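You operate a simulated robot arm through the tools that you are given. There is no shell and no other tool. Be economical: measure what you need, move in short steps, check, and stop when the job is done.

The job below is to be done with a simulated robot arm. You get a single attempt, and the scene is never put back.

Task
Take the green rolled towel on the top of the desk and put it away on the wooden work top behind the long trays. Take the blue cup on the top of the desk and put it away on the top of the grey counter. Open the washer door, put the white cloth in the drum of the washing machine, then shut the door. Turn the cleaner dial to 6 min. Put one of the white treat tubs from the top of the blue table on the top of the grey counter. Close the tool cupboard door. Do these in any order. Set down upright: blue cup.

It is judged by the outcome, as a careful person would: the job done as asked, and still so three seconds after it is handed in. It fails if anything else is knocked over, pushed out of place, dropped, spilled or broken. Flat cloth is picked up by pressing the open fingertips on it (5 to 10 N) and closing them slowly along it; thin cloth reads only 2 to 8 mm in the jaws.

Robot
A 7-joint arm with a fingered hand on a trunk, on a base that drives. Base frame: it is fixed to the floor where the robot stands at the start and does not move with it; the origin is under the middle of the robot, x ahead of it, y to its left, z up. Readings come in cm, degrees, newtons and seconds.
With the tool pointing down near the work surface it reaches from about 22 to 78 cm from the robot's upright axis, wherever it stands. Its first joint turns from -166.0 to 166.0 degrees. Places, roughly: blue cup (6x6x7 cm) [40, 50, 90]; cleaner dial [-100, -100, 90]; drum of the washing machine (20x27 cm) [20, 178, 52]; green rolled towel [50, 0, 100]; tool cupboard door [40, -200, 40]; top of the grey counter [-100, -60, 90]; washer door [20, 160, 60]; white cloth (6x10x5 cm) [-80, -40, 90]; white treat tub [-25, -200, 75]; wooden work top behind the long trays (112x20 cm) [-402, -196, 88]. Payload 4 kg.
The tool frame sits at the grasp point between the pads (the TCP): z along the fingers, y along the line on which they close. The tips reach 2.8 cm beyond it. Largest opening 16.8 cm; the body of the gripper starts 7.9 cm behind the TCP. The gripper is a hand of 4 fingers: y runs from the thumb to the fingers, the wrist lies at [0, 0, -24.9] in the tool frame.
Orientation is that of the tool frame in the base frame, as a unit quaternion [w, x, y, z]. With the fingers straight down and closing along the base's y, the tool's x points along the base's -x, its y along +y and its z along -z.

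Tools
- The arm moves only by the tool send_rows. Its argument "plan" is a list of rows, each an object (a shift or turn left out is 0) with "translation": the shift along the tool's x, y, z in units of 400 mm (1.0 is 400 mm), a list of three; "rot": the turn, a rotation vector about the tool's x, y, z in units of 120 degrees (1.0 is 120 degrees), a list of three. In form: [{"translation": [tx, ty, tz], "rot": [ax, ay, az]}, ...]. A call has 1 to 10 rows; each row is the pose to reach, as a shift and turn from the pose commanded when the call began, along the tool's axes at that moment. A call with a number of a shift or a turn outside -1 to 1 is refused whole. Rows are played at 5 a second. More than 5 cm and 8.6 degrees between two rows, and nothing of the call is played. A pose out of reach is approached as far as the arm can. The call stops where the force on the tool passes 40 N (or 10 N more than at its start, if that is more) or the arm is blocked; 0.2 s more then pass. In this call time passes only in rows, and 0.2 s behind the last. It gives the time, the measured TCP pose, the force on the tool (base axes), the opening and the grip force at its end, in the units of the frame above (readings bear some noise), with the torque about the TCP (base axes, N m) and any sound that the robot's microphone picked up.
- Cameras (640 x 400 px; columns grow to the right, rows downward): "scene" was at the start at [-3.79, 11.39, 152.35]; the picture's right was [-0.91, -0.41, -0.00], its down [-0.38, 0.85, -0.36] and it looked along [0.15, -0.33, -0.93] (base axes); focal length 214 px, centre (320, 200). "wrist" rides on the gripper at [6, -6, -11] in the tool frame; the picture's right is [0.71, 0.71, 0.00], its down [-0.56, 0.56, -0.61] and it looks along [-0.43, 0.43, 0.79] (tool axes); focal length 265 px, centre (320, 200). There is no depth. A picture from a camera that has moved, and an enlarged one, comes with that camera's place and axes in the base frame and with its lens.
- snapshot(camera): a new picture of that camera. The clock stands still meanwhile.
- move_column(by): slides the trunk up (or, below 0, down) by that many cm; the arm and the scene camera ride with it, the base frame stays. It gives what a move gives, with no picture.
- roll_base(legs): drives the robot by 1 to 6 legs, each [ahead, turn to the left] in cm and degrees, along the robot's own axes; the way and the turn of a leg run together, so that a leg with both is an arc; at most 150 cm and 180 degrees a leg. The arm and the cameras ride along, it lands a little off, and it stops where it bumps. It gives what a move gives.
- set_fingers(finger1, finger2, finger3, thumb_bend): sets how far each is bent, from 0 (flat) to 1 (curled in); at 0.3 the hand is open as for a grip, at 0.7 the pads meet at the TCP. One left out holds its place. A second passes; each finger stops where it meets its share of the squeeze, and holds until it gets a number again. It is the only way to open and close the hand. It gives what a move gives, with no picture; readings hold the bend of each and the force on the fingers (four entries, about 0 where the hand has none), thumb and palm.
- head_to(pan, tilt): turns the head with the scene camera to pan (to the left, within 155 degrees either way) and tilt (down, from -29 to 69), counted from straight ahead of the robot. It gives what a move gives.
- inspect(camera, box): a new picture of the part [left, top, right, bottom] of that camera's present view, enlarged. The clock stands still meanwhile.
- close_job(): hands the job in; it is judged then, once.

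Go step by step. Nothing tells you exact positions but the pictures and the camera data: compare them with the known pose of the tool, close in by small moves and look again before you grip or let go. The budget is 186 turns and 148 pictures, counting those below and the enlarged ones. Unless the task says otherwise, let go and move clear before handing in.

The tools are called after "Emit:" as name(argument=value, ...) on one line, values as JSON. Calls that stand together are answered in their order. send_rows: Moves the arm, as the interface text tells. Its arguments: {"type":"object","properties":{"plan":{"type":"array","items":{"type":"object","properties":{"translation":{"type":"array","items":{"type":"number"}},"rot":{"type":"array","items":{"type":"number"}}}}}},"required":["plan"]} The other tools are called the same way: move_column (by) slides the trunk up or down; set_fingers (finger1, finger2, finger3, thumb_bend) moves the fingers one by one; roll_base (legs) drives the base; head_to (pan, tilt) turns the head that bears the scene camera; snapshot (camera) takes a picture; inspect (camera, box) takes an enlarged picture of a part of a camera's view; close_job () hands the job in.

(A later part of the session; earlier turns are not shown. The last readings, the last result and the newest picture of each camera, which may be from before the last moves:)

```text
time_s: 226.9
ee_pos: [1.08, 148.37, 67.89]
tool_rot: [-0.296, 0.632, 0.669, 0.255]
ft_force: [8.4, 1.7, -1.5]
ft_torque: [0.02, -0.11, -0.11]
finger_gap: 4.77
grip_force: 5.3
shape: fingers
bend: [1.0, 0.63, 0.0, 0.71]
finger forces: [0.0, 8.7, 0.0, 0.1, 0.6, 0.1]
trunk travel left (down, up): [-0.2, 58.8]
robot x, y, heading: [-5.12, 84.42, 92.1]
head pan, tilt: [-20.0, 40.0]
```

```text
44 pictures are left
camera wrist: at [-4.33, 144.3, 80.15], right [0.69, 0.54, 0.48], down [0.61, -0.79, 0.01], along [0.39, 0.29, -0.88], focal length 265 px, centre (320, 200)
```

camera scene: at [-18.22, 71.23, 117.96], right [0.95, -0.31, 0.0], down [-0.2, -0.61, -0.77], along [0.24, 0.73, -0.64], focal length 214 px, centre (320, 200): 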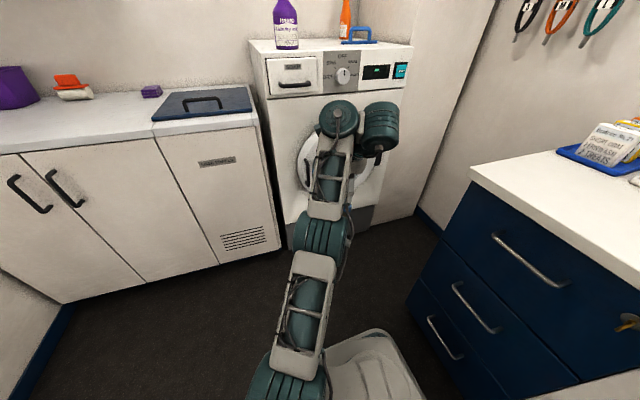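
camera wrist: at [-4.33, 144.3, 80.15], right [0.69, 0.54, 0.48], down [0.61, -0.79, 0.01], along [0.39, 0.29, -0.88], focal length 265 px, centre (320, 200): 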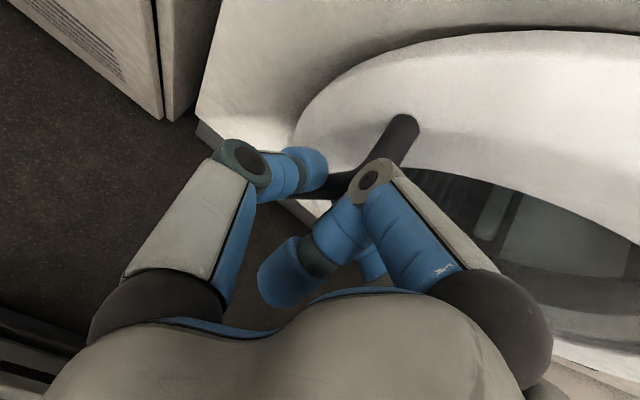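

The bar is pinched. I squeeze a little more and pull along the door's arc, first part.

Emit:
set_fingers(finger2=0.85, thumb_bend=0.85)

Emit:
send_rows(plan=[{"translation": [-0.032, 0.005, -0.034]}, {"translation": [-0.065, 0.011, -0.068]}, {"translation": [-0.1, 0.023, -0.105]}, {"translation": [-0.137, 0.036, -0.143]}, {"translation": [-0.204, 0.07, -0.214]}])

Emit:
snapshot(camera="wrist")

```text
time_s: 227.9
ee_pos: [0.91, 148.18, 67.83]
tool_rot: [-0.295, 0.632, 0.671, 0.253]
ft_force: [-11.0, -6.7, -0.3]
ft_torque: [0.0, 0.02, 0.06]
finger_gap: 4.2
grip_force: 12.9
shape: fingers
bend: [1.0, 0.61, 0.0, 0.79]
finger forces: [0.1, 7.2, 0.1, 0.1, 19.4, 0.1]
trunk travel left (down, up): [-0.2, 58.8]
robot x, y, heading: [-5.34, 84.14, 92.3]
head pan, tilt: [-20.0, 40.0]
```

```text
time_s: 229.1
ee_pos: [4.51, 136.79, 68.75]
tool_rot: [-0.293, 0.634, 0.669, 0.255]
ft_force: [-7.0, -2.8, -2.2]
ft_torque: [-0.06, 0.06, 0.1]
finger_gap: 4.25
grip_force: 10.0
shape: fingers
bend: [1.0, 0.63, 0.0, 0.79]
finger forces: [0.0, 6.5, 0.0, 0.0, 13.4, 0.0]
out of reach, approached as far as the arm can: row 4, 5
trunk travel left (down, up): [-0.2, 58.8]
robot x, y, heading: [-5.43, 84.6, 92.5]
head pan, tilt: [-20.0, 40.0]
```

```text
43 pictures are left
camera wrist: at [-0.99, 132.77, 80.95], right [0.69, 0.54, 0.48], down [0.61, -0.79, 0.01], along [0.39, 0.29, -0.88], focal length 265 px, centre (320, 200)
```

wrist: 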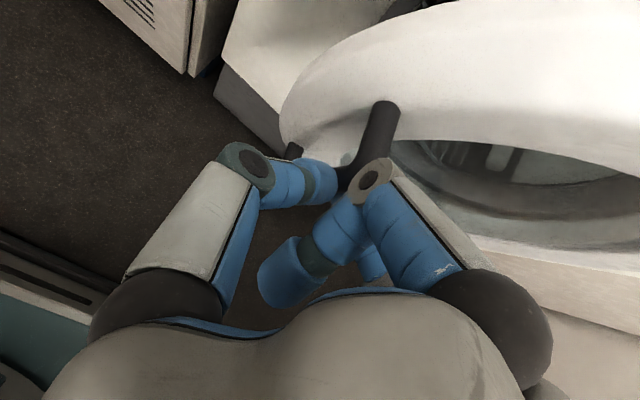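

The door follows the hand. I continue the arc, easing the pitch since the arm folds closer.

Emit:
send_rows(plan=[{"translation": [-0.055, 0.054, -0.06], "rot": [0, -0.03, 0]}, {"translation": [-0.118, 0.108, -0.127], "rot": [0, -0.06, 0]}, {"translation": [-0.175, 0.17, -0.189], "rot": [0, -0.09, 0]}, {"translation": [-0.226, 0.242, -0.245], "rot": [0, -0.12, 0]}, {"translation": [-0.286, 0.351, -0.312], "rot": [0, -0.15, 0]}])

Emit:
snapshot(camera="wrist")

Emit:
snapshot(camera="scene")

```text
refused: row 5 steps farther than a row can; nothing moved
```

```text
42 pictures are left
camera wrist: at [-0.99, 132.77, 80.95], right [0.69, 0.54, 0.48], down [0.61, -0.79, 0.01], along [0.39, 0.29, -0.88], focal length 265 px, centre (320, 200)
```

wrist: 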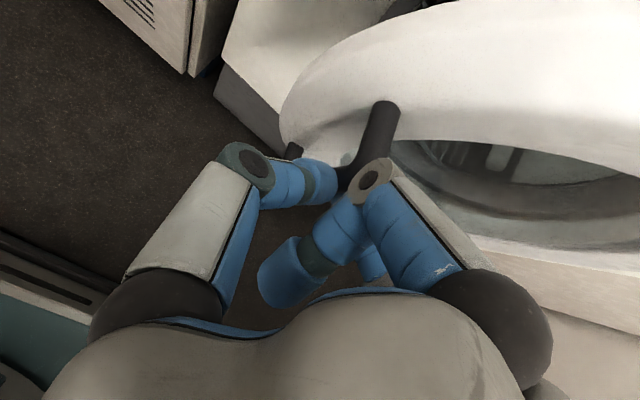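

```text
41 pictures are left
camera scene: at [-18.81, 86.13, 98.96], right [0.95, -0.31, 0.0], down [-0.2, -0.61, -0.77], along [0.24, 0.73, -0.64], focal length 214 px, centre (320, 200)
```

scene: 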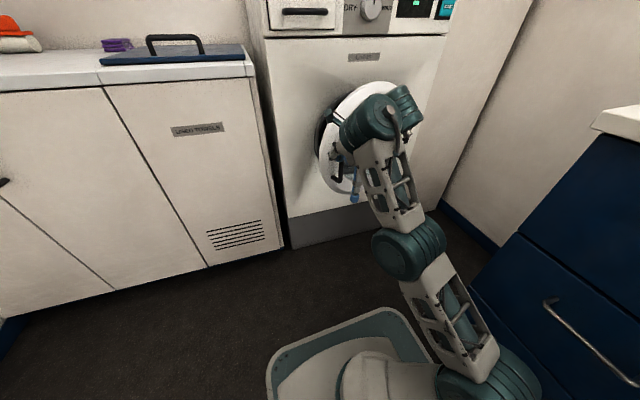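

The last step was too long. I resend with shorter steps.

Emit:
send_rows(plan=[{"translation": [-0.055, 0.054, -0.06], "rot": [0, -0.03, 0]}, {"translation": [-0.118, 0.108, -0.127], "rot": [0, -0.06, 0]}, {"translation": [-0.175, 0.17, -0.189], "rot": [0, -0.09, 0]}, {"translation": [-0.226, 0.242, -0.245], "rot": [0, -0.12, 0]}, {"translation": [-0.258, 0.298, -0.28], "rot": [0, -0.14, 0]}, {"translation": [-0.286, 0.351, -0.312], "rot": [0, -0.16, 0]}])

Emit:
snapshot(camera="scene")

```text
time_s: 230.0
ee_pos: [12.56, 125.8, 69.01]
tool_rot: [-0.228, 0.653, 0.699, 0.184]
ft_force: [-11.9, -12.4, 5.7]
ft_torque: [-0.12, 0.18, 0.23]
finger_gap: 4.36
grip_force: 12.9
shape: fingers
bend: [1.0, 0.66, 0.0, 0.78]
finger forces: [0.1, 6.4, 0.0, 0.0, 19.2, 0.0]
trunk travel left (down, up): [-0.2, 58.8]
robot x, y, heading: [-5.09, 84.32, 92.1]
head pan, tilt: [-20.0, 40.0]
stopped in row 4: the force on the tool passed its limit at 40 N (the readings are from after the stop); the commanded pose is now the measured one
```

```text
40 pictures are left
camera scene: at [-18.85, 85.96, 98.94], right [0.95, -0.31, 0.0], down [-0.2, -0.61, -0.77], along [0.23, 0.73, -0.64], focal length 214 px, centre (320, 200)
```

scene: 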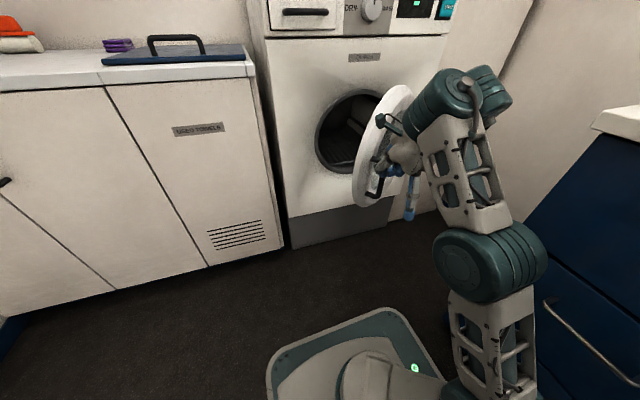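

The door is open about 40–45°. I let go, back the hand out, close the fingers to a point, and go round to push the door from inside.

Emit:
set_fingers(finger2=0.48, thumb_bend=0.48)

Emit:
send_rows(plan=[{"translation": [-0.062, 0.006, -0.043]}, {"translation": [-0.125, 0.012, -0.085]}, {"translation": [-0.188, 0.019, -0.128]}])

Emit:
snapshot(camera="wrist")

```text
time_s: 231.0
ee_pos: [13.1, 125.81, 68.9]
tool_rot: [-0.226, 0.655, 0.697, 0.185]
ft_force: [0.1, 0.1, 0.0]
ft_torque: [-0.01, 0.0, 0.01]
finger_gap: 7.52
grip_force: 0.0
shape: fingers
bend: [1.0, 0.48, 0.0, 0.48]
finger forces: [0.0, 0.1, 0.0, 0.1, 0.0, 0.0]
trunk travel left (down, up): [-0.2, 58.8]
robot x, y, heading: [-5.42, 84.35, 92.4]
head pan, tilt: [-20.0, 40.0]
```

```text
time_s: 231.8
ee_pos: [8.48, 122.66, 68.74]
tool_rot: [-0.238, 0.586, 0.759, 0.156]
ft_force: [-0.8, -0.3, 0.4]
ft_torque: [-0.02, 0.04, 0.02]
finger_gap: 7.56
grip_force: 0.0
shape: fingers
bend: [1.0, 0.48, 0.0, 0.48]
finger forces: [0.1, 0.1, 0.1, 0.1, 0.0, 0.0]
out of reach, approached as far as the arm can: row 3
trunk travel left (down, up): [-0.2, 58.8]
robot x, y, heading: [-5.1, 84.52, 92.4]
head pan, tilt: [-20.0, 40.0]
stopped in row 3: the arm was blocked; the commanded pose is now the measured one
```

```text
39 pictures are left
camera wrist: at [3.22, 120.3, 81.48], right [0.54, 0.76, 0.36], down [0.76, -0.62, 0.19], along [0.37, 0.17, -0.92], focal length 265 px, centre (320, 200)
```

wrist: 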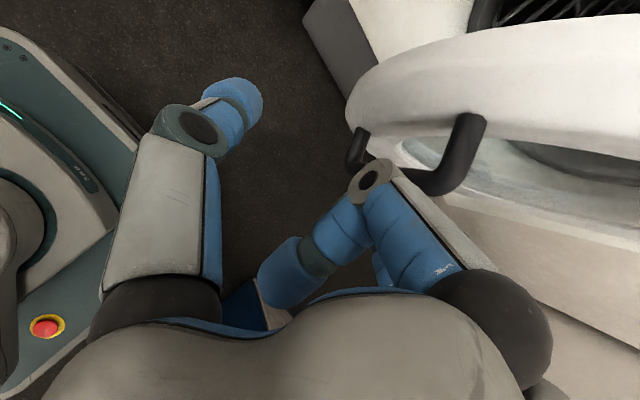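

The hand is free of the bar. I shift it left and slightly up, away from the door's edge.

Emit:
send_rows(plan=[{"translation": [0.04, -0.1, -0.028]}, {"translation": [0.081, -0.201, -0.057]}, {"translation": [0.122, -0.302, -0.085]}])

Emit:
set_fingers(finger1=0.66, finger2=0.66, finger3=0.66, thumb_bend=0.66)

Emit:
snapshot(camera="scene")

```text
time_s: 232.6
ee_pos: [-3.12, 120.82, 75.35]
tool_rot: [-0.244, 0.592, 0.752, 0.159]
ft_force: [-3.0, -2.0, -1.3]
ft_torque: [0.08, -0.16, -0.12]
finger_gap: 7.54
grip_force: 0.0
shape: fingers
bend: [1.0, 0.48, 0.0, 0.48]
finger forces: [0.1, 0.1, 0.0, 0.1, 0.1, 0.1]
trunk travel left (down, up): [-0.2, 58.8]
robot x, y, heading: [-4.95, 84.17, 92.1]
head pan, tilt: [-20.0, 40.0]
```

```text
time_s: 233.6
ee_pos: [-3.21, 120.92, 75.25]
tool_rot: [-0.242, 0.585, 0.757, 0.161]
ft_force: [-0.1, -0.2, -0.4]
ft_torque: [-0.01, 0.01, 0.0]
finger_gap: 0.92
grip_force: 0.1
shape: fingers
bend: [0.66, 0.66, 0.66, 0.66]
finger forces: [0.1, 0.0, 0.1, 0.0, 0.1, 0.0]
trunk travel left (down, up): [-0.2, 58.8]
robot x, y, heading: [-5.16, 84.19, 92.3]
head pan, tilt: [-20.0, 40.0]
```

```text
38 pictures are left
camera scene: at [-18.77, 86.09, 98.96], right [0.95, -0.31, 0.0], down [-0.2, -0.61, -0.77], along [0.23, 0.73, -0.64], focal length 214 px, centre (320, 200)
```

scene: 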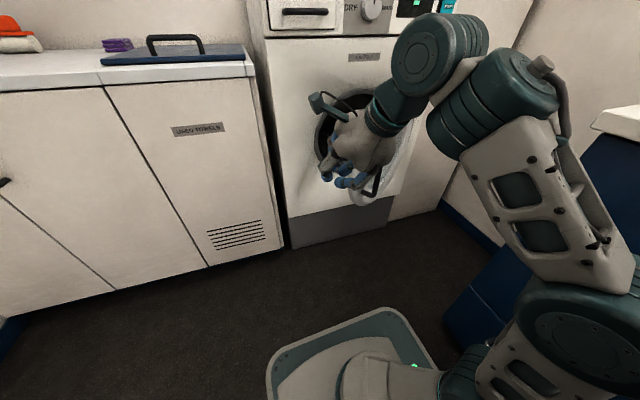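

Clear of the door edge. I move the closed hand forward past the edge, into the space between door and washer.

Emit:
send_rows(plan=[{"translation": [0.067, 0.035, 0.06]}, {"translation": [0.134, 0.071, 0.12]}, {"translation": [0.202, 0.106, 0.179]}, {"translation": [0.269, 0.142, 0.239]}, {"translation": [0.336, 0.177, 0.299]}])

Emit:
snapshot(camera="scene")

```text
time_s: 234.8
ee_pos: [-1.21, 139.91, 72.47]
tool_rot: [-0.243, 0.586, 0.756, 0.162]
ft_force: [1.7, 0.3, 0.1]
ft_torque: [0.03, 0.01, 0.0]
finger_gap: 0.93
grip_force: 0.1
shape: fingers
bend: [0.66, 0.66, 0.66, 0.66]
finger forces: [0.0, 0.1, 0.0, 0.0, 0.0, 0.0]
trunk travel left (down, up): [-0.2, 58.8]
robot x, y, heading: [-5.62, 84.18, 92.3]
head pan, tilt: [-20.0, 40.0]
```

```text
37 pictures are left
camera scene: at [-18.77, 86.05, 98.96], right [0.95, -0.31, 0.0], down [-0.2, -0.61, -0.77], along [0.23, 0.73, -0.64], focal length 214 px, centre (320, 200)
```

scene: 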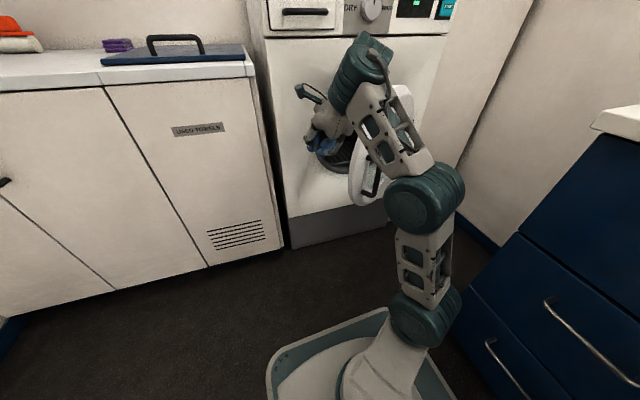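

The hand is inside the door. I sweep right to push the door open wide.

Emit:
send_rows(plan=[{"translation": [-0.021, 0.114, -0.02]}, {"translation": [-0.044, 0.222, -0.04]}, {"translation": [-0.077, 0.328, -0.066]}, {"translation": [-0.13, 0.426, -0.105]}, {"translation": [-0.2, 0.506, -0.155]}, {"translation": [-0.282, 0.582, -0.212]}, {"translation": [-0.36, 0.647, -0.266]}, {"translation": [-0.437, 0.7, -0.318]}])

Emit:
snapshot(camera="scene")

```text
refused: row 6 steps farther than a row can; nothing moved
```

```text
36 pictures are left
camera scene: at [-18.77, 86.05, 98.96], right [0.95, -0.31, 0.0], down [-0.2, -0.61, -0.77], along [0.23, 0.73, -0.64], focal length 214 px, centre (320, 200)
```

scene: 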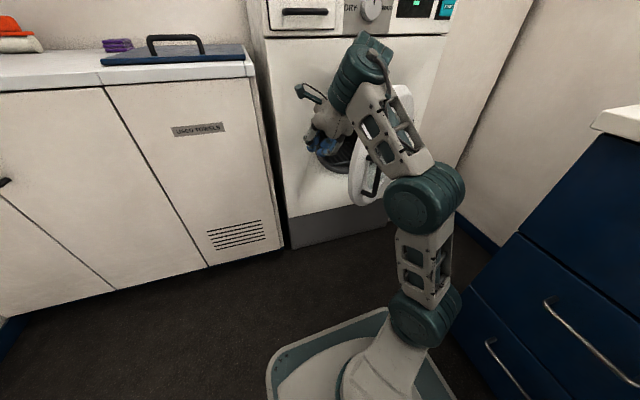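

I resend with slightly shorter steps.

Emit:
send_rows(plan=[{"translation": [-0.021, 0.11, -0.02]}, {"translation": [-0.044, 0.22, -0.04]}, {"translation": [-0.077, 0.325, -0.066]}, {"translation": [-0.13, 0.42, -0.105]}, {"translation": [-0.195, 0.5, -0.15]}, {"translation": [-0.268, 0.569, -0.202]}, {"translation": [-0.331, 0.62, -0.246]}, {"translation": [-0.39, 0.665, -0.287]}, {"translation": [-0.437, 0.7, -0.318]}])

```text
time_s: 235.4
ee_pos: [6.97, 139.73, 72.69]
tool_rot: [-0.249, 0.583, 0.758, 0.154]
ft_force: [-11.5, -8.1, 8.4]
ft_torque: [-0.15, -1.08, -1.09]
finger_gap: 0.91
grip_force: 8.4
shape: fingers
bend: [0.66, 0.66, 0.66, 0.66]
finger forces: [0.1, 0.0, 0.1, 0.1, 0.0, 16.4]
trunk travel left (down, up): [-0.2, 58.8]
robot x, y, heading: [-5.16, 84.54, 92.4]
head pan, tilt: [-20.0, 40.0]
stopped in row 3: the force on the tool passed its limit at 54 N (the readings are from after the stop); the commanded pose is now the measured one
```

The palm met the door's edge instead of its inner face. I back off left, go deeper toward the washer, and push from there.

Emit:
send_rows(plan=[{"translation": [0.02, -0.096, 0.018]}, {"translation": [0.1, -0.07, 0.07]}, {"translation": [0.188, -0.016, 0.123]}, {"translation": [0.186, 0.099, 0.116]}, {"translation": [0.164, 0.208, 0.096]}, {"translation": [0.113, 0.294, 0.059]}, {"translation": [0.052, 0.377, 0.015]}, {"translation": [-0.016, 0.445, -0.033]}, {"translation": [-0.095, 0.51, -0.087]}])

Emit:
snapshot(camera="scene")

```text
time_s: 237.4
ee_pos: [24.69, 139.78, 68.48]
tool_rot: [-0.248, 0.584, 0.757, 0.154]
ft_force: [0.1, -0.3, 0.7]
ft_torque: [0.01, -0.01, -0.01]
finger_gap: 0.93
grip_force: 0.1
shape: fingers
bend: [0.66, 0.66, 0.66, 0.66]
finger forces: [0.0, 0.0, 0.0, 0.0, 0.0, 0.0]
out of reach, approached as far as the arm can: row 5, 6, 7, 8, 9
trunk travel left (down, up): [-0.2, 58.8]
robot x, y, heading: [-5.12, 84.18, 92.3]
head pan, tilt: [-20.0, 40.0]
```

```text
35 pictures are left
camera scene: at [-18.78, 86.09, 98.96], right [0.95, -0.31, 0.0], down [-0.2, -0.61, -0.77], along [0.23, 0.73, -0.64], focal length 214 px, centre (320, 200)
```

scene: 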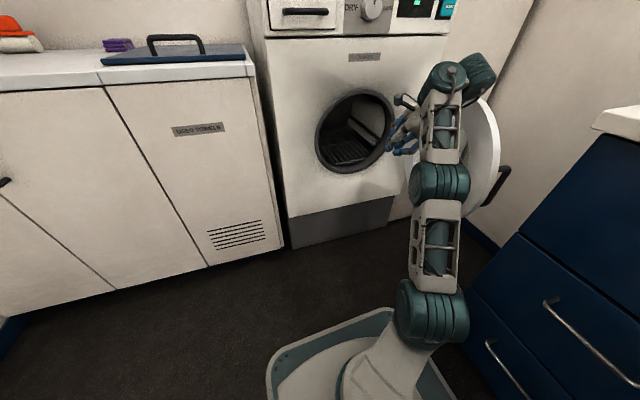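

The door is wide open and the drum mouth is clear: centre about (16.5, 155, 68.6), radius 13. I retract the hand and bring it upright again.

Emit:
send_rows(plan=[{"translation": [-0.018, -0.091, -0.046], "rot": [0, -0.04, 0]}, {"translation": [-0.035, -0.182, -0.091], "rot": [0, -0.08, 0]}, {"translation": [-0.053, -0.273, -0.137], "rot": [0, -0.12, 0]}, {"translation": [-0.07, -0.363, -0.182], "rot": [0, -0.17, 0]}, {"translation": [-0.088, -0.454, -0.228], "rot": [0, -0.22, 0]}, {"translation": [-0.105, -0.545, -0.273], "rot": [0, -0.27, 0]}])

Emit:
move_column(by=56)

```text
time_s: 238.8
ee_pos: [2.45, 122.99, 70.27]
tool_rot: [-0.047, 0.606, 0.794, -0.003]
ft_force: [-0.7, -0.7, 0.7]
ft_torque: [-0.05, -0.11, 0.0]
finger_gap: 1.0
grip_force: 0.1
shape: fingers
bend: [0.66, 0.66, 0.66, 0.66]
finger forces: [0.0, 0.1, 0.1, 0.0, 0.0, 0.0]
out of reach, approached as far as the arm can: row 4, 5, 6
trunk travel left (down, up): [-0.2, 58.8]
robot x, y, heading: [-5.01, 84.32, 92.2]
head pan, tilt: [-20.0, 40.0]
```

```text
refused: 56 is not a number from -40 to 40
```

The column takes at most 40 cm at once.

Emit:
move_column(by=40)

Emit:
move_column(by=17)

```text
time_s: 242.6
ee_pos: [2.34, 122.9, 110.25]
tool_rot: [-0.048, 0.606, 0.794, -0.003]
ft_force: [0.1, -0.6, 0.2]
ft_torque: [-0.02, -0.02, 0.01]
finger_gap: 0.97
grip_force: 0.0
shape: fingers
bend: [0.66, 0.66, 0.66, 0.66]
finger forces: [0.0, 0.0, 0.0, 0.0, 0.1, 0.1]
trunk travel left (down, up): [-40.2, 18.8]
robot x, y, heading: [-5.35, 84.36, 92.3]
head pan, tilt: [-20.0, 40.0]
```

```text
time_s: 244.6
ee_pos: [2.4, 123.04, 127.3]
tool_rot: [-0.047, 0.606, 0.794, -0.002]
ft_force: [-0.2, -0.2, 0.0]
ft_torque: [-0.02, 0.03, 0.0]
finger_gap: 0.99
grip_force: 0.1
shape: fingers
bend: [0.66, 0.66, 0.66, 0.66]
finger forces: [0.0, 0.0, 0.0, 0.0, 0.1, 0.1]
trunk travel left (down, up): [-57.2, 1.8]
robot x, y, heading: [-5.43, 84.25, 92.2]
head pan, tilt: [-20.0, 40.0]
```

I level the tool and lower it a bit, then drive back to the counter for the cloth.

Emit:
send_rows(plan=[{"translation": [0, 0, 0.094], "rot": [-0.007, -0.009, 0]}, {"translation": [0, 0, 0.188], "rot": [-0.014, -0.017, 0]}, {"translation": [0, 0, 0.282], "rot": [-0.021, -0.026, 0]}, {"translation": [0, 0, 0.375], "rot": [-0.0286, -0.0346, 0]}])

Emit:
roll_base(legs=[[-15, 0], [0, -12], [-115, 0], [0, 121]])

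Emit:
head_to(pan=-10, tilt=50)

Emit:
snapshot(camera="scene")

```text
time_s: 245.6
ee_pos: [0.74, 123.73, 112.35]
tool_rot: [0.0, 0.606, 0.796, 0.0]
ft_force: [0.5, 0.2, -0.2]
ft_torque: [-0.07, -0.08, 0.02]
finger_gap: 0.99
grip_force: 0.0
shape: fingers
bend: [0.66, 0.66, 0.66, 0.66]
finger forces: [0.0, 0.1, 0.0, 0.1, 0.0, 0.0]
trunk travel left (down, up): [-57.2, 1.8]
robot x, y, heading: [-5.06, 84.52, 92.3]
head pan, tilt: [-20.0, 40.0]
```

```text
time_s: 258.2
ee_pos: [-63.45, -52.08, 112.42]
tool_rot: [0.0, -0.298, 0.954, 0.0]
ft_force: [0.1, 0.4, 0.2]
ft_torque: [-0.04, 0.0, 0.03]
finger_gap: 0.97
grip_force: 0.0
shape: fingers
bend: [0.66, 0.66, 0.66, 0.66]
finger forces: [0.0, 0.0, 0.0, 0.0, 0.0, 0.1]
trunk travel left (down, up): [-57.2, 1.8]
robot x, y, heading: [-23.83, -45.1, -158.4]
head pan, tilt: [-20.0, 40.0]
```

```text
time_s: 259.0
ee_pos: [-63.51, -52.24, 112.28]
tool_rot: [0.001, -0.299, 0.954, -0.001]
ft_force: [-0.8, -0.5, -0.7]
ft_torque: [-0.03, 0.0, 0.0]
finger_gap: 0.95
grip_force: 0.1
shape: fingers
bend: [0.66, 0.66, 0.66, 0.66]
finger forces: [0.1, 0.1, 0.0, 0.0, 0.1, 0.0]
trunk travel left (down, up): [-57.2, 1.8]
robot x, y, heading: [-24.39, -45.51, -158.2]
head pan, tilt: [-10.0, 50.0]
```

```text
34 pictures are left
camera scene: at [-20.34, -59.47, 154.55], right [-0.2, 0.98, 0.0], down [0.75, 0.15, -0.64], along [-0.63, -0.13, -0.77], focal length 214 px, centre (320, 200)
```

scene: 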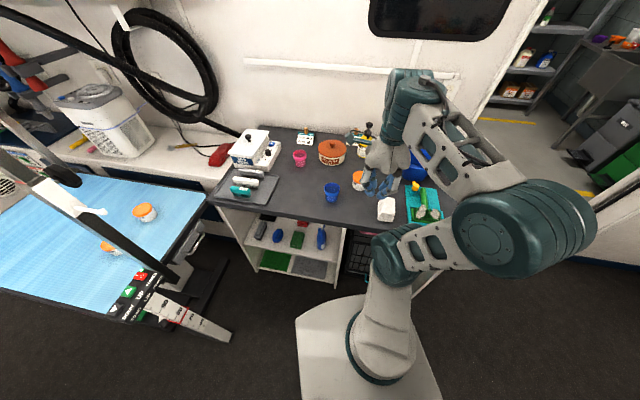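

Everything on the counter is in place; the cloth lies at (-76, -44.5), its short side along y. I open thumb and finger2 and move above it with the pinch line along y.

Emit:
set_fingers(finger1=0.0, finger2=0.4, finger3=0.0, thumb_bend=0.4)

Emit:
send_rows(plan=[{"translation": [0.027, 0.062, 0.02], "rot": [0, 0, 0.058]}, {"translation": [0.053, 0.125, 0.05], "rot": [0, 0, 0.116]}, {"translation": [0.08, 0.187, 0.08], "rot": [0, 0, 0.174]}, {"translation": [0.106, 0.25, 0.12], "rot": [0, 0, 0.232]}, {"translation": [0.133, 0.312, 0.16], "rot": [0, 0, 0.29]}])

Emit:
snapshot(camera="wrist")

```text
time_s: 260.0
ee_pos: [-63.49, -52.14, 112.33]
tool_rot: [0.0, -0.298, 0.954, -0.002]
ft_force: [0.1, 0.2, 0.5]
ft_torque: [-0.03, 0.0, 0.03]
finger_gap: 13.28
grip_force: 0.1
shape: fingers
bend: [0.0, 0.4, 0.0, 0.4]
finger forces: [0.0, 0.0, 0.0, 0.0, 0.0, 0.0]
trunk travel left (down, up): [-57.2, 1.8]
robot x, y, heading: [-24.08, -44.87, -158.4]
head pan, tilt: [-10.0, 50.0]
```

```text
time_s: 261.2
ee_pos: [-74.81, -45.0, 105.8]
tool_rot: [0.001, 0.003, 1.0, -0.001]
ft_force: [0.3, -0.6, -0.6]
ft_torque: [-0.03, -0.01, -0.02]
finger_gap: 13.32
grip_force: 0.0
shape: fingers
bend: [0.0, 0.4, 0.0, 0.4]
finger forces: [0.1, 0.0, 0.0, 0.0, 0.1, 0.0]
trunk travel left (down, up): [-57.2, 1.8]
robot x, y, heading: [-24.22, -45.15, -158.5]
head pan, tilt: [-10.0, 50.0]
```

```text
33 pictures are left
camera wrist: at [-81.07, -50.94, 116.89], right [-0.7, 0.71, 0.0], down [0.56, 0.56, 0.61], along [0.44, 0.43, -0.79], focal length 265 px, centre (320, 200)
```

wrist: 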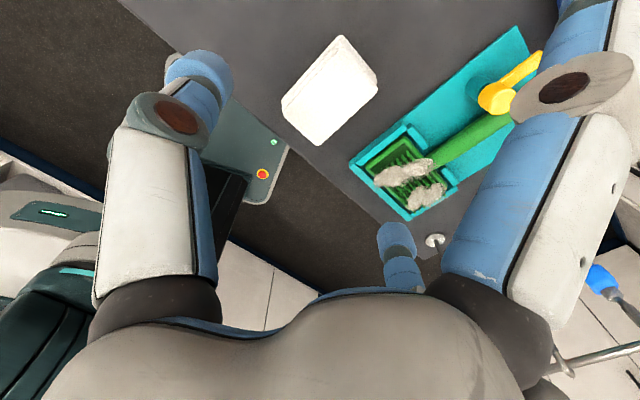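

The cloth is centred at (-76.3, -45.1), about 8 × 6 cm. I lower over it.

Emit:
send_rows(plan=[{"translation": [0.0375, -0.004, 0.1]}, {"translation": [0.0375, -0.004, 0.2]}, {"translation": [0.0375, -0.004, 0.3]}, {"translation": [0.0375, -0.004, 0.36]}, {"translation": [0.0375, -0.004, 0.395]}])

Emit:
snapshot(camera="wrist")

```text
time_s: 262.4
ee_pos: [-76.4, -45.15, 90.16]
tool_rot: [0.001, 0.001, 1.0, -0.003]
ft_force: [-0.2, 0.1, 0.6]
ft_torque: [-0.02, -0.01, 0.0]
finger_gap: 13.31
grip_force: 0.1
shape: fingers
bend: [0.0, 0.4, 0.0, 0.4]
finger forces: [0.0, 0.0, 0.1, 0.0, 0.0, 0.0]
trunk travel left (down, up): [-57.2, 1.8]
robot x, y, heading: [-24.2, -45.17, -158.5]
head pan, tilt: [-10.0, 50.0]
```

```text
32 pictures are left
camera wrist: at [-82.61, -51.19, 101.14], right [-0.71, 0.71, 0.0], down [0.56, 0.56, 0.61], along [0.44, 0.43, -0.79], focal length 265 px, centre (320, 200)
```

wrist: 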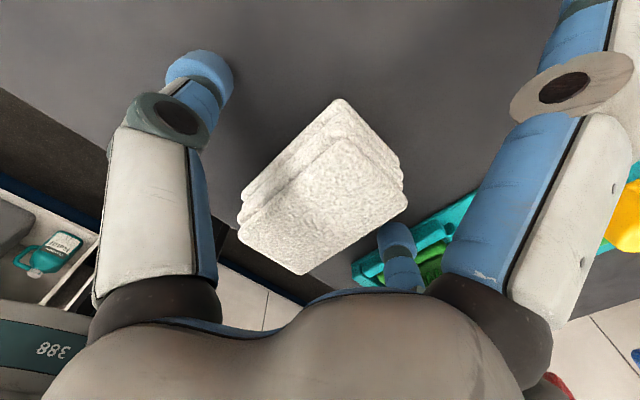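

Thumb and finger2 stand on both sides of the cloth. I close on it in stages.

Emit:
set_fingers(finger2=0.52, thumb_bend=0.52)

Emit:
set_fingers(finger2=0.66, thumb_bend=0.66)

Emit:
snapshot(camera="wrist")

```text
time_s: 263.4
ee_pos: [-76.5, -45.24, 90.21]
tool_rot: [0.001, 0.001, 1.0, -0.002]
ft_force: [-0.3, 0.6, 0.2]
ft_torque: [-0.03, -0.02, 0.0]
finger_gap: 12.29
grip_force: 0.0
shape: fingers
bend: [0.0, 0.52, 0.0, 0.52]
finger forces: [0.1, 0.1, 0.0, 0.0, 0.0, 0.0]
trunk travel left (down, up): [-57.2, 1.8]
robot x, y, heading: [-24.63, -45.01, -158.2]
head pan, tilt: [-10.0, 50.0]
```

```text
time_s: 264.4
ee_pos: [-76.43, -45.16, 90.06]
tool_rot: [0.001, 0.002, 1.0, -0.002]
ft_force: [1.0, -0.4, 2.0]
ft_torque: [0.03, -0.02, 0.01]
finger_gap: 11.71
grip_force: 9.0
shape: fingers
bend: [0.0, 0.54, 0.0, 0.61]
finger forces: [0.1, 8.6, 0.0, 0.0, 9.3, 0.0]
trunk travel left (down, up): [-57.2, 1.8]
robot x, y, heading: [-24.14, -45.23, -158.4]
head pan, tilt: [-10.0, 50.0]
```

```text
31 pictures are left
camera wrist: at [-82.62, -51.2, 101.19], right [-0.71, 0.71, 0.0], down [0.56, 0.56, 0.61], along [0.44, 0.43, -0.79], focal length 265 px, centre (320, 200)
```

wrist: 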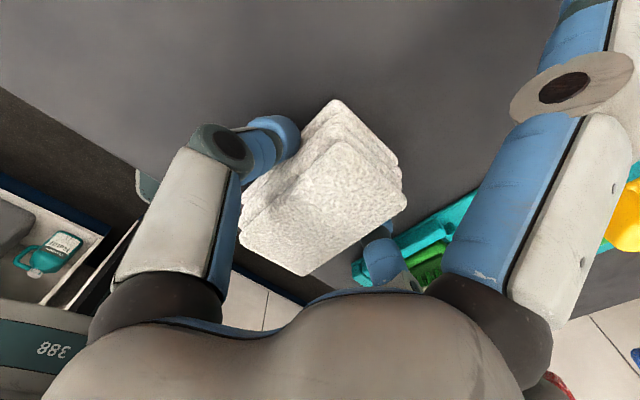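

The cloth is gripped at 9 N. I lift it and draw it in.

Emit:
send_rows(plan=[{"translation": [0, 0, -0.05]}, {"translation": [0, 0, -0.13]}, {"translation": [0, 0, -0.22]}, {"translation": [0, 0, -0.32]}, {"translation": [0, 0, -0.42]}, {"translation": [0, 0, -0.52]}, {"translation": [-0.09, -0.02, -0.55]}, {"translation": [-0.18, -0.06, -0.55]}, {"translation": [-0.28, -0.1, -0.55]}])

Emit:
snapshot(camera="wrist")

```text
time_s: 266.4
ee_pos: [-65.01, -49.13, 112.25]
tool_rot: [0.0, 0.0, 1.0, -0.002]
ft_force: [-0.1, 0.0, -0.4]
ft_torque: [0.01, 0.02, -0.01]
finger_gap: 11.72
grip_force: 8.9
shape: fingers
bend: [0.0, 0.54, 0.0, 0.61]
finger forces: [0.0, 8.6, 0.0, 0.0, 8.6, 0.1]
trunk travel left (down, up): [-57.2, 1.8]
robot x, y, heading: [-24.38, -45.07, -158.4]
head pan, tilt: [-10.0, 50.0]
```

```text
30 pictures are left
camera wrist: at [-71.32, -55.36, 123.22], right [-0.71, 0.71, 0.0], down [0.56, 0.56, 0.61], along [0.44, 0.43, -0.79], focal length 265 px, centre (320, 200)
```

wrist: 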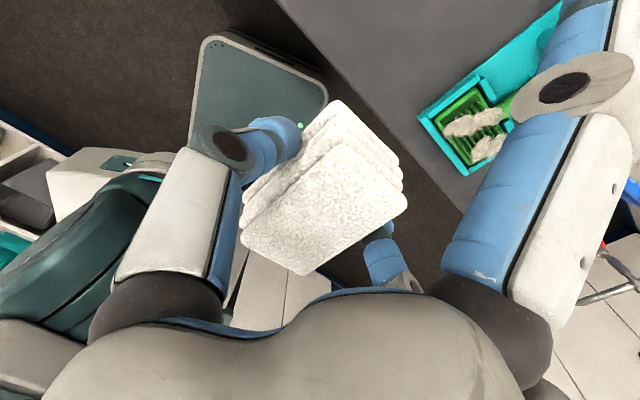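

I hold the cloth well. I drive back to the washer, aiming for about (3, 75) facing it.

Emit:
roll_base(legs=[[0, -124], [122, 0], [0, 12.5]])

Emit:
head_to(pan=10, tilt=45)

Emit:
snapshot(camera="scene")

```text
time_s: 278.5
ee_pos: [16.47, 112.74, 112.0]
tool_rot: [0.0, 0.833, 0.554, -0.002]
ft_force: [-0.1, 0.3, -0.8]
ft_torque: [0.04, 0.0, -0.01]
finger_gap: 11.74
grip_force: 8.5
shape: fingers
bend: [0.0, 0.54, 0.0, 0.61]
finger forces: [0.1, 8.6, 0.0, 0.0, 8.5, 0.0]
trunk travel left (down, up): [-57.2, 1.8]
robot x, y, heading: [4.41, 73.85, 88.8]
head pan, tilt: [-10.0, 50.0]
```

```text
time_s: 279.4
ee_pos: [16.5, 112.75, 112.17]
tool_rot: [-0.001, 0.832, 0.555, -0.002]
ft_force: [0.1, -0.4, -1.2]
ft_torque: [-0.03, 0.0, 0.0]
finger_gap: 11.72
grip_force: 9.0
shape: fingers
bend: [0.0, 0.54, 0.0, 0.61]
finger forces: [0.1, 8.6, 0.0, 0.0, 8.6, 0.0]
trunk travel left (down, up): [-57.2, 1.8]
robot x, y, heading: [4.18, 73.4, 89.2]
head pan, tilt: [10.0, 45.0]
```

```text
29 pictures are left
camera scene: at [-13.26, 75.91, 155.23], right [0.99, 0.16, 0.0], down [0.11, -0.7, -0.71], along [-0.11, 0.7, -0.71], focal length 214 px, centre (320, 200)
```

scene: 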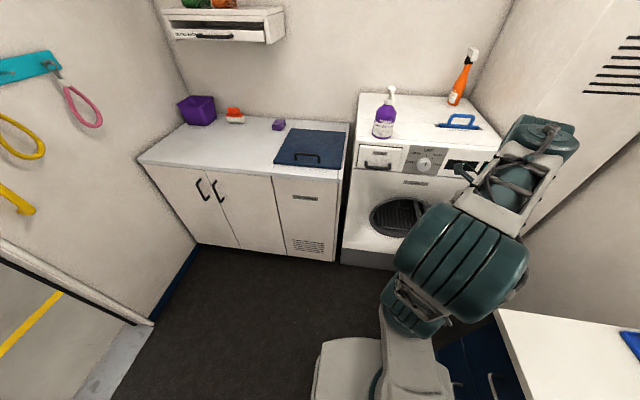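

The drum mouth is clear at (17, 156, 68). I square the hand to the washer, then lower the trunk.

Emit:
send_rows(plan=[{"translation": [0, 0, 0], "rot": [0, 0, -0.063]}, {"translation": [0, 0, 0], "rot": [0, 0, -0.126]}, {"translation": [0, 0, 0], "rot": [0, 0, -0.188]}])

Emit:
move_column(by=-40)

Emit:
move_column(by=-17)

```text
time_s: 280.2
ee_pos: [16.49, 112.86, 112.23]
tool_rot: [-0.002, 0.707, 0.707, -0.001]
ft_force: [-0.1, -0.3, -0.5]
ft_torque: [-0.02, 0.0, 0.01]
finger_gap: 11.71
grip_force: 8.5
shape: fingers
bend: [0.0, 0.54, 0.0, 0.61]
finger forces: [0.0, 8.6, 0.1, 0.0, 8.6, 0.0]
trunk travel left (down, up): [-57.2, 1.8]
robot x, y, heading: [4.55, 73.51, 88.9]
head pan, tilt: [10.0, 45.0]
```

```text
time_s: 284.0
ee_pos: [16.39, 112.67, 72.1]
tool_rot: [-0.002, 0.707, 0.707, -0.001]
ft_force: [-0.1, 0.1, -0.2]
ft_torque: [0.01, 0.03, 0.0]
finger_gap: 11.72
grip_force: 9.3
shape: fingers
bend: [0.0, 0.54, 0.0, 0.61]
finger forces: [0.0, 8.6, 0.1, 0.0, 8.5, 0.1]
trunk travel left (down, up): [-17.2, 41.8]
robot x, y, heading: [4.24, 73.44, 88.9]
head pan, tilt: [10.0, 45.0]
```

```text
time_s: 285.9
ee_pos: [16.51, 112.79, 55.12]
tool_rot: [-0.001, 0.708, 0.706, -0.001]
ft_force: [-0.7, 0.1, -0.7]
ft_torque: [-0.01, -0.04, 0.01]
finger_gap: 11.75
grip_force: 8.6
shape: fingers
bend: [0.0, 0.54, 0.0, 0.61]
finger forces: [0.0, 8.5, 0.0, 0.0, 8.6, 0.1]
trunk travel left (down, up): [-0.2, 58.8]
robot x, y, heading: [4.47, 73.79, 88.9]
head pan, tilt: [10.0, 45.0]
```

Now I extend forward, raise and pitch the tool by 38°.

Emit:
send_rows(plan=[{"translation": [0.075, 0, -0.08], "rot": [0, 0.05, 0]}, {"translation": [0.15, 0, -0.16], "rot": [0, 0.1, 0]}, {"translation": [0.225, 0, -0.24], "rot": [0, 0.155, 0]}, {"translation": [0.3, 0, -0.32], "rot": [0, 0.21, 0]}, {"translation": [0.375, 0, -0.39], "rot": [0, 0.265, 0]}, {"translation": [0.45, 0, -0.43], "rot": [0, 0.317, 0]}])

Emit:
snapshot(camera="scene")

```text
time_s: 287.3
ee_pos: [16.41, 130.77, 72.31]
tool_rot: [-0.231, 0.669, 0.668, 0.23]
ft_force: [-0.3, 0.0, -0.4]
ft_torque: [0.0, 0.04, 0.03]
finger_gap: 11.7
grip_force: 8.8
shape: fingers
bend: [0.0, 0.53, 0.0, 0.62]
finger forces: [0.0, 8.3, 0.0, 0.1, 8.3, 0.0]
out of reach, approached as far as the arm can: row 1, 2
trunk travel left (down, up): [-0.2, 58.8]
robot x, y, heading: [4.59, 73.4, 88.8]
head pan, tilt: [10.0, 45.0]
```

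```text
28 pictures are left
camera scene: at [-13.25, 75.9, 98.24], right [0.99, 0.16, 0.0], down [0.11, -0.7, -0.71], along [-0.11, 0.7, -0.71], focal length 214 px, centre (320, 200)
```

scene: 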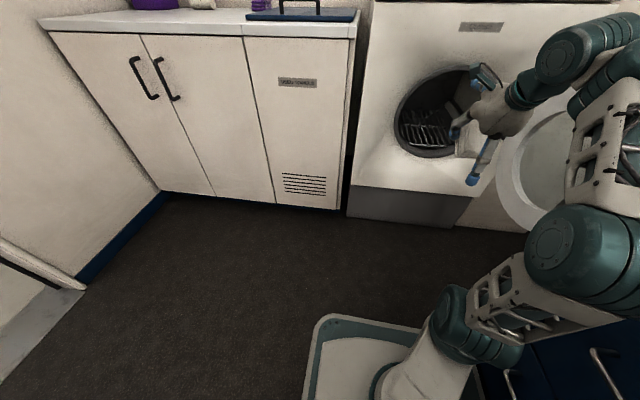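

I extend the arm first so the elbow comes in, before rolling forward.

Emit:
send_rows(plan=[{"translation": [0.042, 0.004, 0.088]}, {"translation": [0.084, 0.008, 0.176]}, {"translation": [0.126, 0.012, 0.265]}, {"translation": [0.168, 0.015, 0.353]}])

Emit:
snapshot(camera="scene")

```text
time_s: 288.3
ee_pos: [17.24, 144.79, 65.51]
tool_rot: [-0.231, 0.67, 0.667, 0.23]
ft_force: [-0.3, 0.5, -1.1]
ft_torque: [0.0, 0.02, -0.01]
finger_gap: 11.67
grip_force: 8.5
shape: fingers
bend: [0.0, 0.53, 0.0, 0.62]
finger forces: [0.1, 8.3, 0.1, 0.1, 8.2, 0.1]
trunk travel left (down, up): [-0.2, 58.8]
robot x, y, heading: [4.8, 73.4, 88.8]
head pan, tilt: [10.0, 45.0]
```

```text
27 pictures are left
camera scene: at [-13.26, 75.87, 98.24], right [0.99, 0.16, 0.0], down [0.11, -0.7, -0.71], along [-0.11, 0.7, -0.71], focal length 214 px, centre (320, 200)
```

scene: 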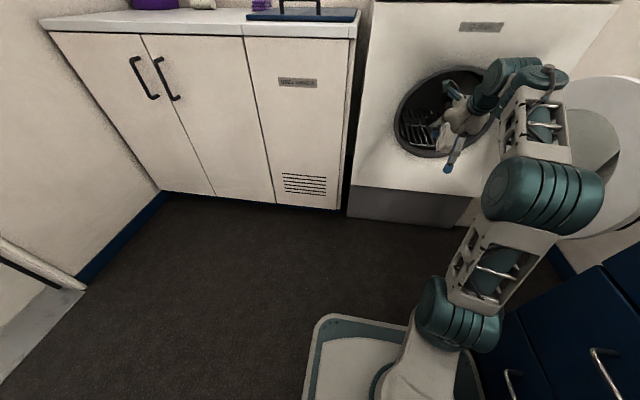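

The arm lines up with the drum mouth. I roll ahead 16 cm so the cloth enters the drum.

Emit:
roll_base(legs=[[16, 0]])

Emit:
snapshot(camera="wrist")

Emit:
snapshot(camera="scene")

```text
time_s: 289.7
ee_pos: [17.53, 159.15, 65.33]
tool_rot: [-0.226, 0.663, 0.677, 0.228]
ft_force: [-1.8, -8.2, 1.3]
ft_torque: [1.07, 0.1, 0.57]
finger_gap: 11.69
grip_force: 8.5
shape: fingers
bend: [0.0, 0.53, 0.0, 0.62]
finger forces: [0.0, 8.3, 0.0, 0.1, 8.3, 0.0]
trunk travel left (down, up): [-0.2, 58.8]
robot x, y, heading: [4.74, 88.08, 88.8]
head pan, tilt: [10.0, 45.0]
stopped in leg 1: the force on the tool passed its limit at 95 N (the readings are from after the stop); the commanded pose is now the measured one
```

```text
26 pictures are left
camera wrist: at [11.37, 157.04, 77.78], right [0.69, 0.57, 0.44], down [0.57, -0.81, 0.15], along [0.44, 0.14, -0.89], focal length 265 px, centre (320, 200)
```

wrist: 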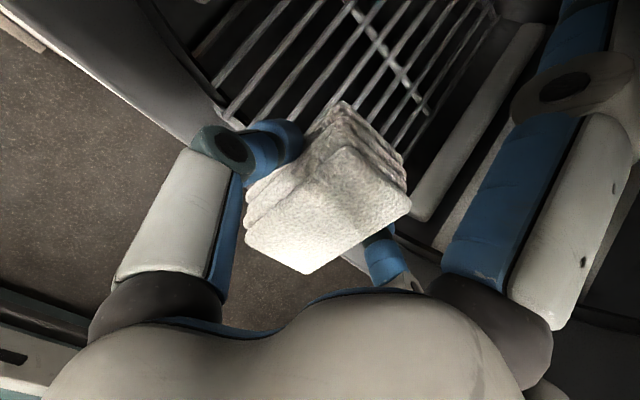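

```text
25 pictures are left
camera scene: at [-13.0, 90.62, 98.24], right [0.99, 0.16, 0.0], down [0.11, -0.7, -0.71], along [-0.11, 0.7, -0.71], focal length 214 px, centre (320, 200)
```

scene: 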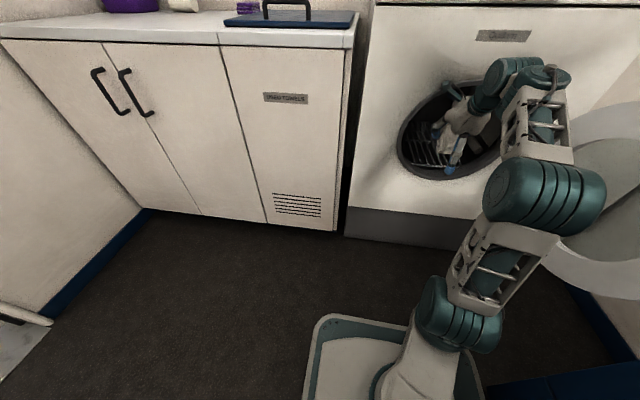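

The wrist camera touched the upper-left rim. I ease back, shift 2 cm right and 4 cm down, then go deeper.

Emit:
send_rows(plan=[{"translation": [-0.07, 0.024, 0.009]}, {"translation": [-0.1, 0.048, 0.049]}, {"translation": [-0.06, 0.05, 0.08]}])

Emit:
roll_base(legs=[[7, 0]])

Emit:
snapshot(camera="wrist")

```text
time_s: 290.5
ee_pos: [19.7, 159.23, 61.24]
tool_rot: [-0.225, 0.664, 0.675, 0.228]
ft_force: [-0.2, 0.5, -0.3]
ft_torque: [-0.02, 0.02, -0.01]
finger_gap: 11.69
grip_force: 8.7
shape: fingers
bend: [0.0, 0.53, 0.0, 0.62]
finger forces: [0.0, 8.2, 0.0, 0.0, 8.2, 0.1]
trunk travel left (down, up): [-0.2, 58.8]
robot x, y, heading: [4.83, 87.98, 89.2]
head pan, tilt: [10.0, 45.0]
```

```text
time_s: 291.6
ee_pos: [19.75, 166.19, 61.3]
tool_rot: [-0.224, 0.664, 0.676, 0.228]
ft_force: [0.5, 1.6, -0.2]
ft_torque: [0.01, 0.01, 0.01]
finger_gap: 11.69
grip_force: 8.8
shape: fingers
bend: [0.0, 0.53, 0.0, 0.62]
finger forces: [0.0, 8.2, 0.0, 0.0, 8.3, 0.0]
trunk travel left (down, up): [-0.2, 58.8]
robot x, y, heading: [5.18, 95.01, 88.9]
head pan, tilt: [10.0, 45.0]
```

```text
24 pictures are left
camera wrist: at [13.45, 164.22, 73.69], right [0.69, 0.57, 0.43], down [0.57, -0.81, 0.15], along [0.44, 0.14, -0.89], focal length 265 px, centre (320, 200)
```

wrist: 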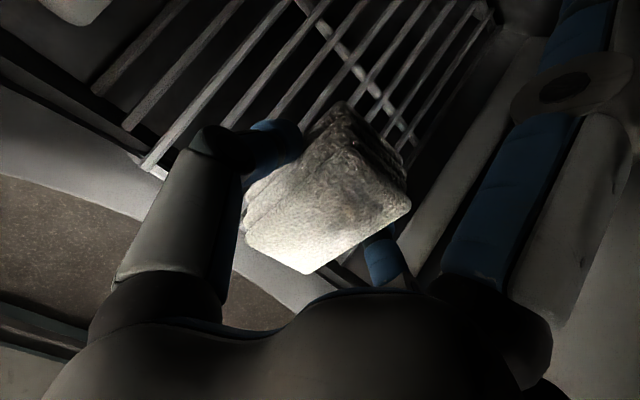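

The hand is inside without contact and the drum's floor grate begins at y≈162, so the cloth is over it. I go 4 cm deeper, lower slightly and release.

Emit:
roll_base(legs=[[4, 0]])

Emit:
send_rows(plan=[{"translation": [-0.015, 0, 0.02]}, {"translation": [-0.03, 0, 0.04]}])

Emit:
set_fingers(finger2=0.4, thumb_bend=0.4)

Emit:
snapshot(camera="wrist")

```text
time_s: 292.4
ee_pos: [19.61, 166.53, 61.25]
tool_rot: [-0.22, 0.664, 0.68, 0.22]
ft_force: [0.0, -0.4, -1.0]
ft_torque: [0.0, -0.01, 0.02]
finger_gap: 11.69
grip_force: 8.4
shape: fingers
bend: [0.0, 0.53, 0.0, 0.62]
finger forces: [0.0, 8.2, 0.1, 0.0, 8.3, 0.0]
trunk travel left (down, up): [-0.2, 58.8]
robot x, y, heading: [4.92, 96.54, 88.7]
head pan, tilt: [10.0, 45.0]
stopped in leg 1: the robot was blocked; the commanded pose is now the measured one
```

```text
time_s: 293.0
ee_pos: [19.83, 166.83, 58.77]
tool_rot: [-0.219, 0.666, 0.679, 0.219]
ft_force: [-0.3, -0.1, -0.1]
ft_torque: [0.03, 0.03, 0.0]
finger_gap: 11.73
grip_force: 8.4
shape: fingers
bend: [0.0, 0.53, 0.0, 0.62]
finger forces: [0.0, 8.3, 0.0, 0.0, 8.3, 0.0]
trunk travel left (down, up): [-0.2, 58.8]
robot x, y, heading: [4.54, 97.28, 88.9]
head pan, tilt: [10.0, 45.0]
```

```text
time_s: 294.0
ee_pos: [19.76, 166.83, 58.68]
tool_rot: [-0.219, 0.665, 0.679, 0.22]
ft_force: [-0.2, 0.8, 0.4]
ft_torque: [0.0, -0.04, -0.01]
finger_gap: 13.32
grip_force: 0.0
shape: fingers
bend: [0.0, 0.4, 0.0, 0.4]
finger forces: [0.1, 0.1, 0.0, 0.0, 0.0, 0.0]
trunk travel left (down, up): [-0.2, 58.8]
robot x, y, heading: [4.69, 96.83, 88.7]
head pan, tilt: [10.0, 45.0]
```

```text
23 pictures are left
camera wrist: at [13.54, 165.13, 71.28], right [0.69, 0.59, 0.42], down [0.57, -0.8, 0.17], along [0.44, 0.12, -0.89], focal length 265 px, centre (320, 200)
```

wrist: 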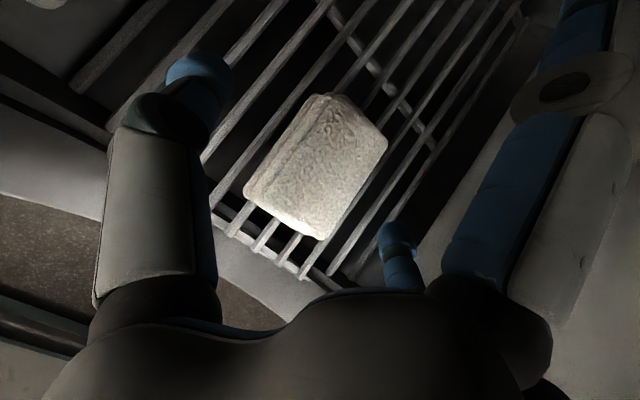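

The cloth lies on the grate inside the drum. I raise slightly and roll straight back out.

Emit:
send_rows(plan=[{"translation": [0.015, 0, -0.02]}, {"translation": [0.03, 0, -0.04]}])

Emit:
roll_base(legs=[[-25, 0]])

Emit:
snapshot(camera="scene")

```text
time_s: 294.6
ee_pos: [19.67, 166.71, 60.54]
tool_rot: [-0.217, 0.666, 0.68, 0.216]
ft_force: [0.3, -0.3, 0.0]
ft_torque: [0.05, -0.03, -0.02]
finger_gap: 13.31
grip_force: 0.1
shape: fingers
bend: [0.0, 0.4, 0.0, 0.4]
finger forces: [0.1, 0.1, 0.0, 0.1, 0.1, 0.0]
trunk travel left (down, up): [-0.2, 58.8]
robot x, y, heading: [5.05, 96.77, 89.0]
head pan, tilt: [10.0, 45.0]
```

```text
time_s: 296.4
ee_pos: [19.26, 141.93, 60.7]
tool_rot: [-0.22, 0.665, 0.679, 0.22]
ft_force: [0.0, -0.1, -0.9]
ft_torque: [0.04, 0.0, 0.02]
finger_gap: 13.32
grip_force: 0.2
shape: fingers
bend: [0.0, 0.4, 0.0, 0.4]
finger forces: [0.1, 0.0, 0.0, 0.1, 0.0, 0.0]
trunk travel left (down, up): [-0.2, 58.8]
robot x, y, heading: [4.23, 71.7, 89.0]
head pan, tilt: [10.0, 45.0]
```

```text
22 pictures are left
camera scene: at [-13.32, 74.18, 98.24], right [0.99, 0.15, 0.0], down [0.11, -0.7, -0.71], along [-0.11, 0.7, -0.71], focal length 214 px, centre (320, 200)
```

scene: 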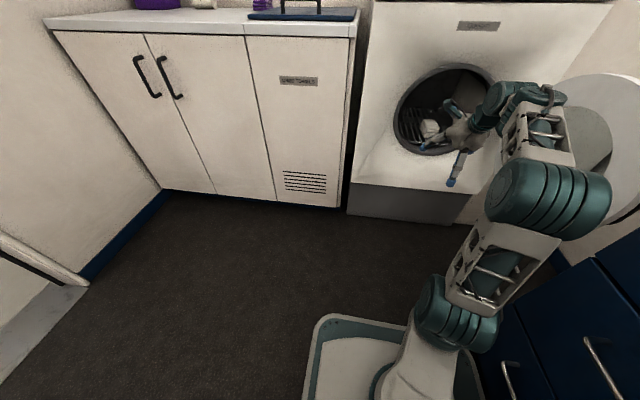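

The cloth is visible in the drum. I retract the hand to upright and raise the trunk to look at the door.

Emit:
send_rows(plan=[{"translation": [-0.043, -0.023, -0.085], "rot": [0, -0.043, 0]}, {"translation": [-0.087, -0.046, -0.17], "rot": [0, -0.086, 0]}, {"translation": [-0.13, -0.069, -0.255], "rot": [0, -0.13, 0]}, {"translation": [-0.173, -0.091, -0.341], "rot": [0, -0.173, 0]}, {"translation": [-0.216, -0.114, -0.426], "rot": [0, -0.216, 0]}, {"translation": [-0.26, -0.137, -0.511], "rot": [0, -0.26, 0]}, {"translation": [-0.303, -0.16, -0.596], "rot": [0, -0.302, 0]}])

Emit:
move_column(by=40)

Emit:
head_to(pan=-35, tilt=45)

Emit:
snapshot(camera="scene")

```text
time_s: 298.0
ee_pos: [13.21, 117.56, 69.03]
tool_rot: [0.0, 0.699, 0.715, 0.002]
ft_force: [4.1, -0.8, 0.2]
ft_torque: [0.1, 0.49, -0.04]
finger_gap: 13.34
grip_force: 0.1
shape: fingers
bend: [0.0, 0.4, 0.0, 0.4]
finger forces: [0.0, 0.0, 0.0, 0.1, 0.0, 0.0]
out of reach, approached as far as the arm can: row 6, 7
trunk travel left (down, up): [-0.2, 58.8]
robot x, y, heading: [4.53, 72.02, 88.8]
head pan, tilt: [10.0, 45.0]
```

```text
time_s: 301.8
ee_pos: [13.04, 117.7, 108.95]
tool_rot: [0.002, 0.7, 0.714, 0.005]
ft_force: [-0.1, 0.0, -0.5]
ft_torque: [0.03, 0.01, 0.0]
finger_gap: 13.32
grip_force: 0.0
shape: fingers
bend: [0.0, 0.4, 0.0, 0.4]
finger forces: [0.1, 0.0, 0.0, 0.0, 0.0, 0.0]
trunk travel left (down, up): [-40.2, 18.8]
robot x, y, heading: [4.67, 71.76, 88.9]
head pan, tilt: [10.0, 45.0]
```

```text
time_s: 302.9
ee_pos: [13.0, 117.63, 108.93]
tool_rot: [0.002, 0.7, 0.714, 0.004]
ft_force: [0.3, 0.1, -1.2]
ft_torque: [0.01, 0.01, 0.03]
finger_gap: 13.31
grip_force: 0.1
shape: fingers
bend: [0.0, 0.4, 0.0, 0.4]
finger forces: [0.0, 0.0, 0.1, 0.0, 0.0, 0.1]
trunk travel left (down, up): [-40.2, 18.8]
robot x, y, heading: [4.43, 71.47, 88.7]
head pan, tilt: [-35.0, 45.0]
```

```text
21 pictures are left
camera scene: at [-7.28, 72.72, 138.24], right [0.81, -0.59, 0.0], down [-0.42, -0.57, -0.71], along [0.42, 0.57, -0.71], focal length 214 px, centre (320, 200)
```

scene: 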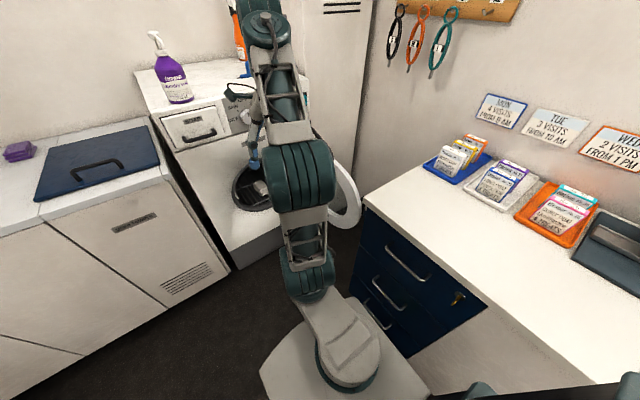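

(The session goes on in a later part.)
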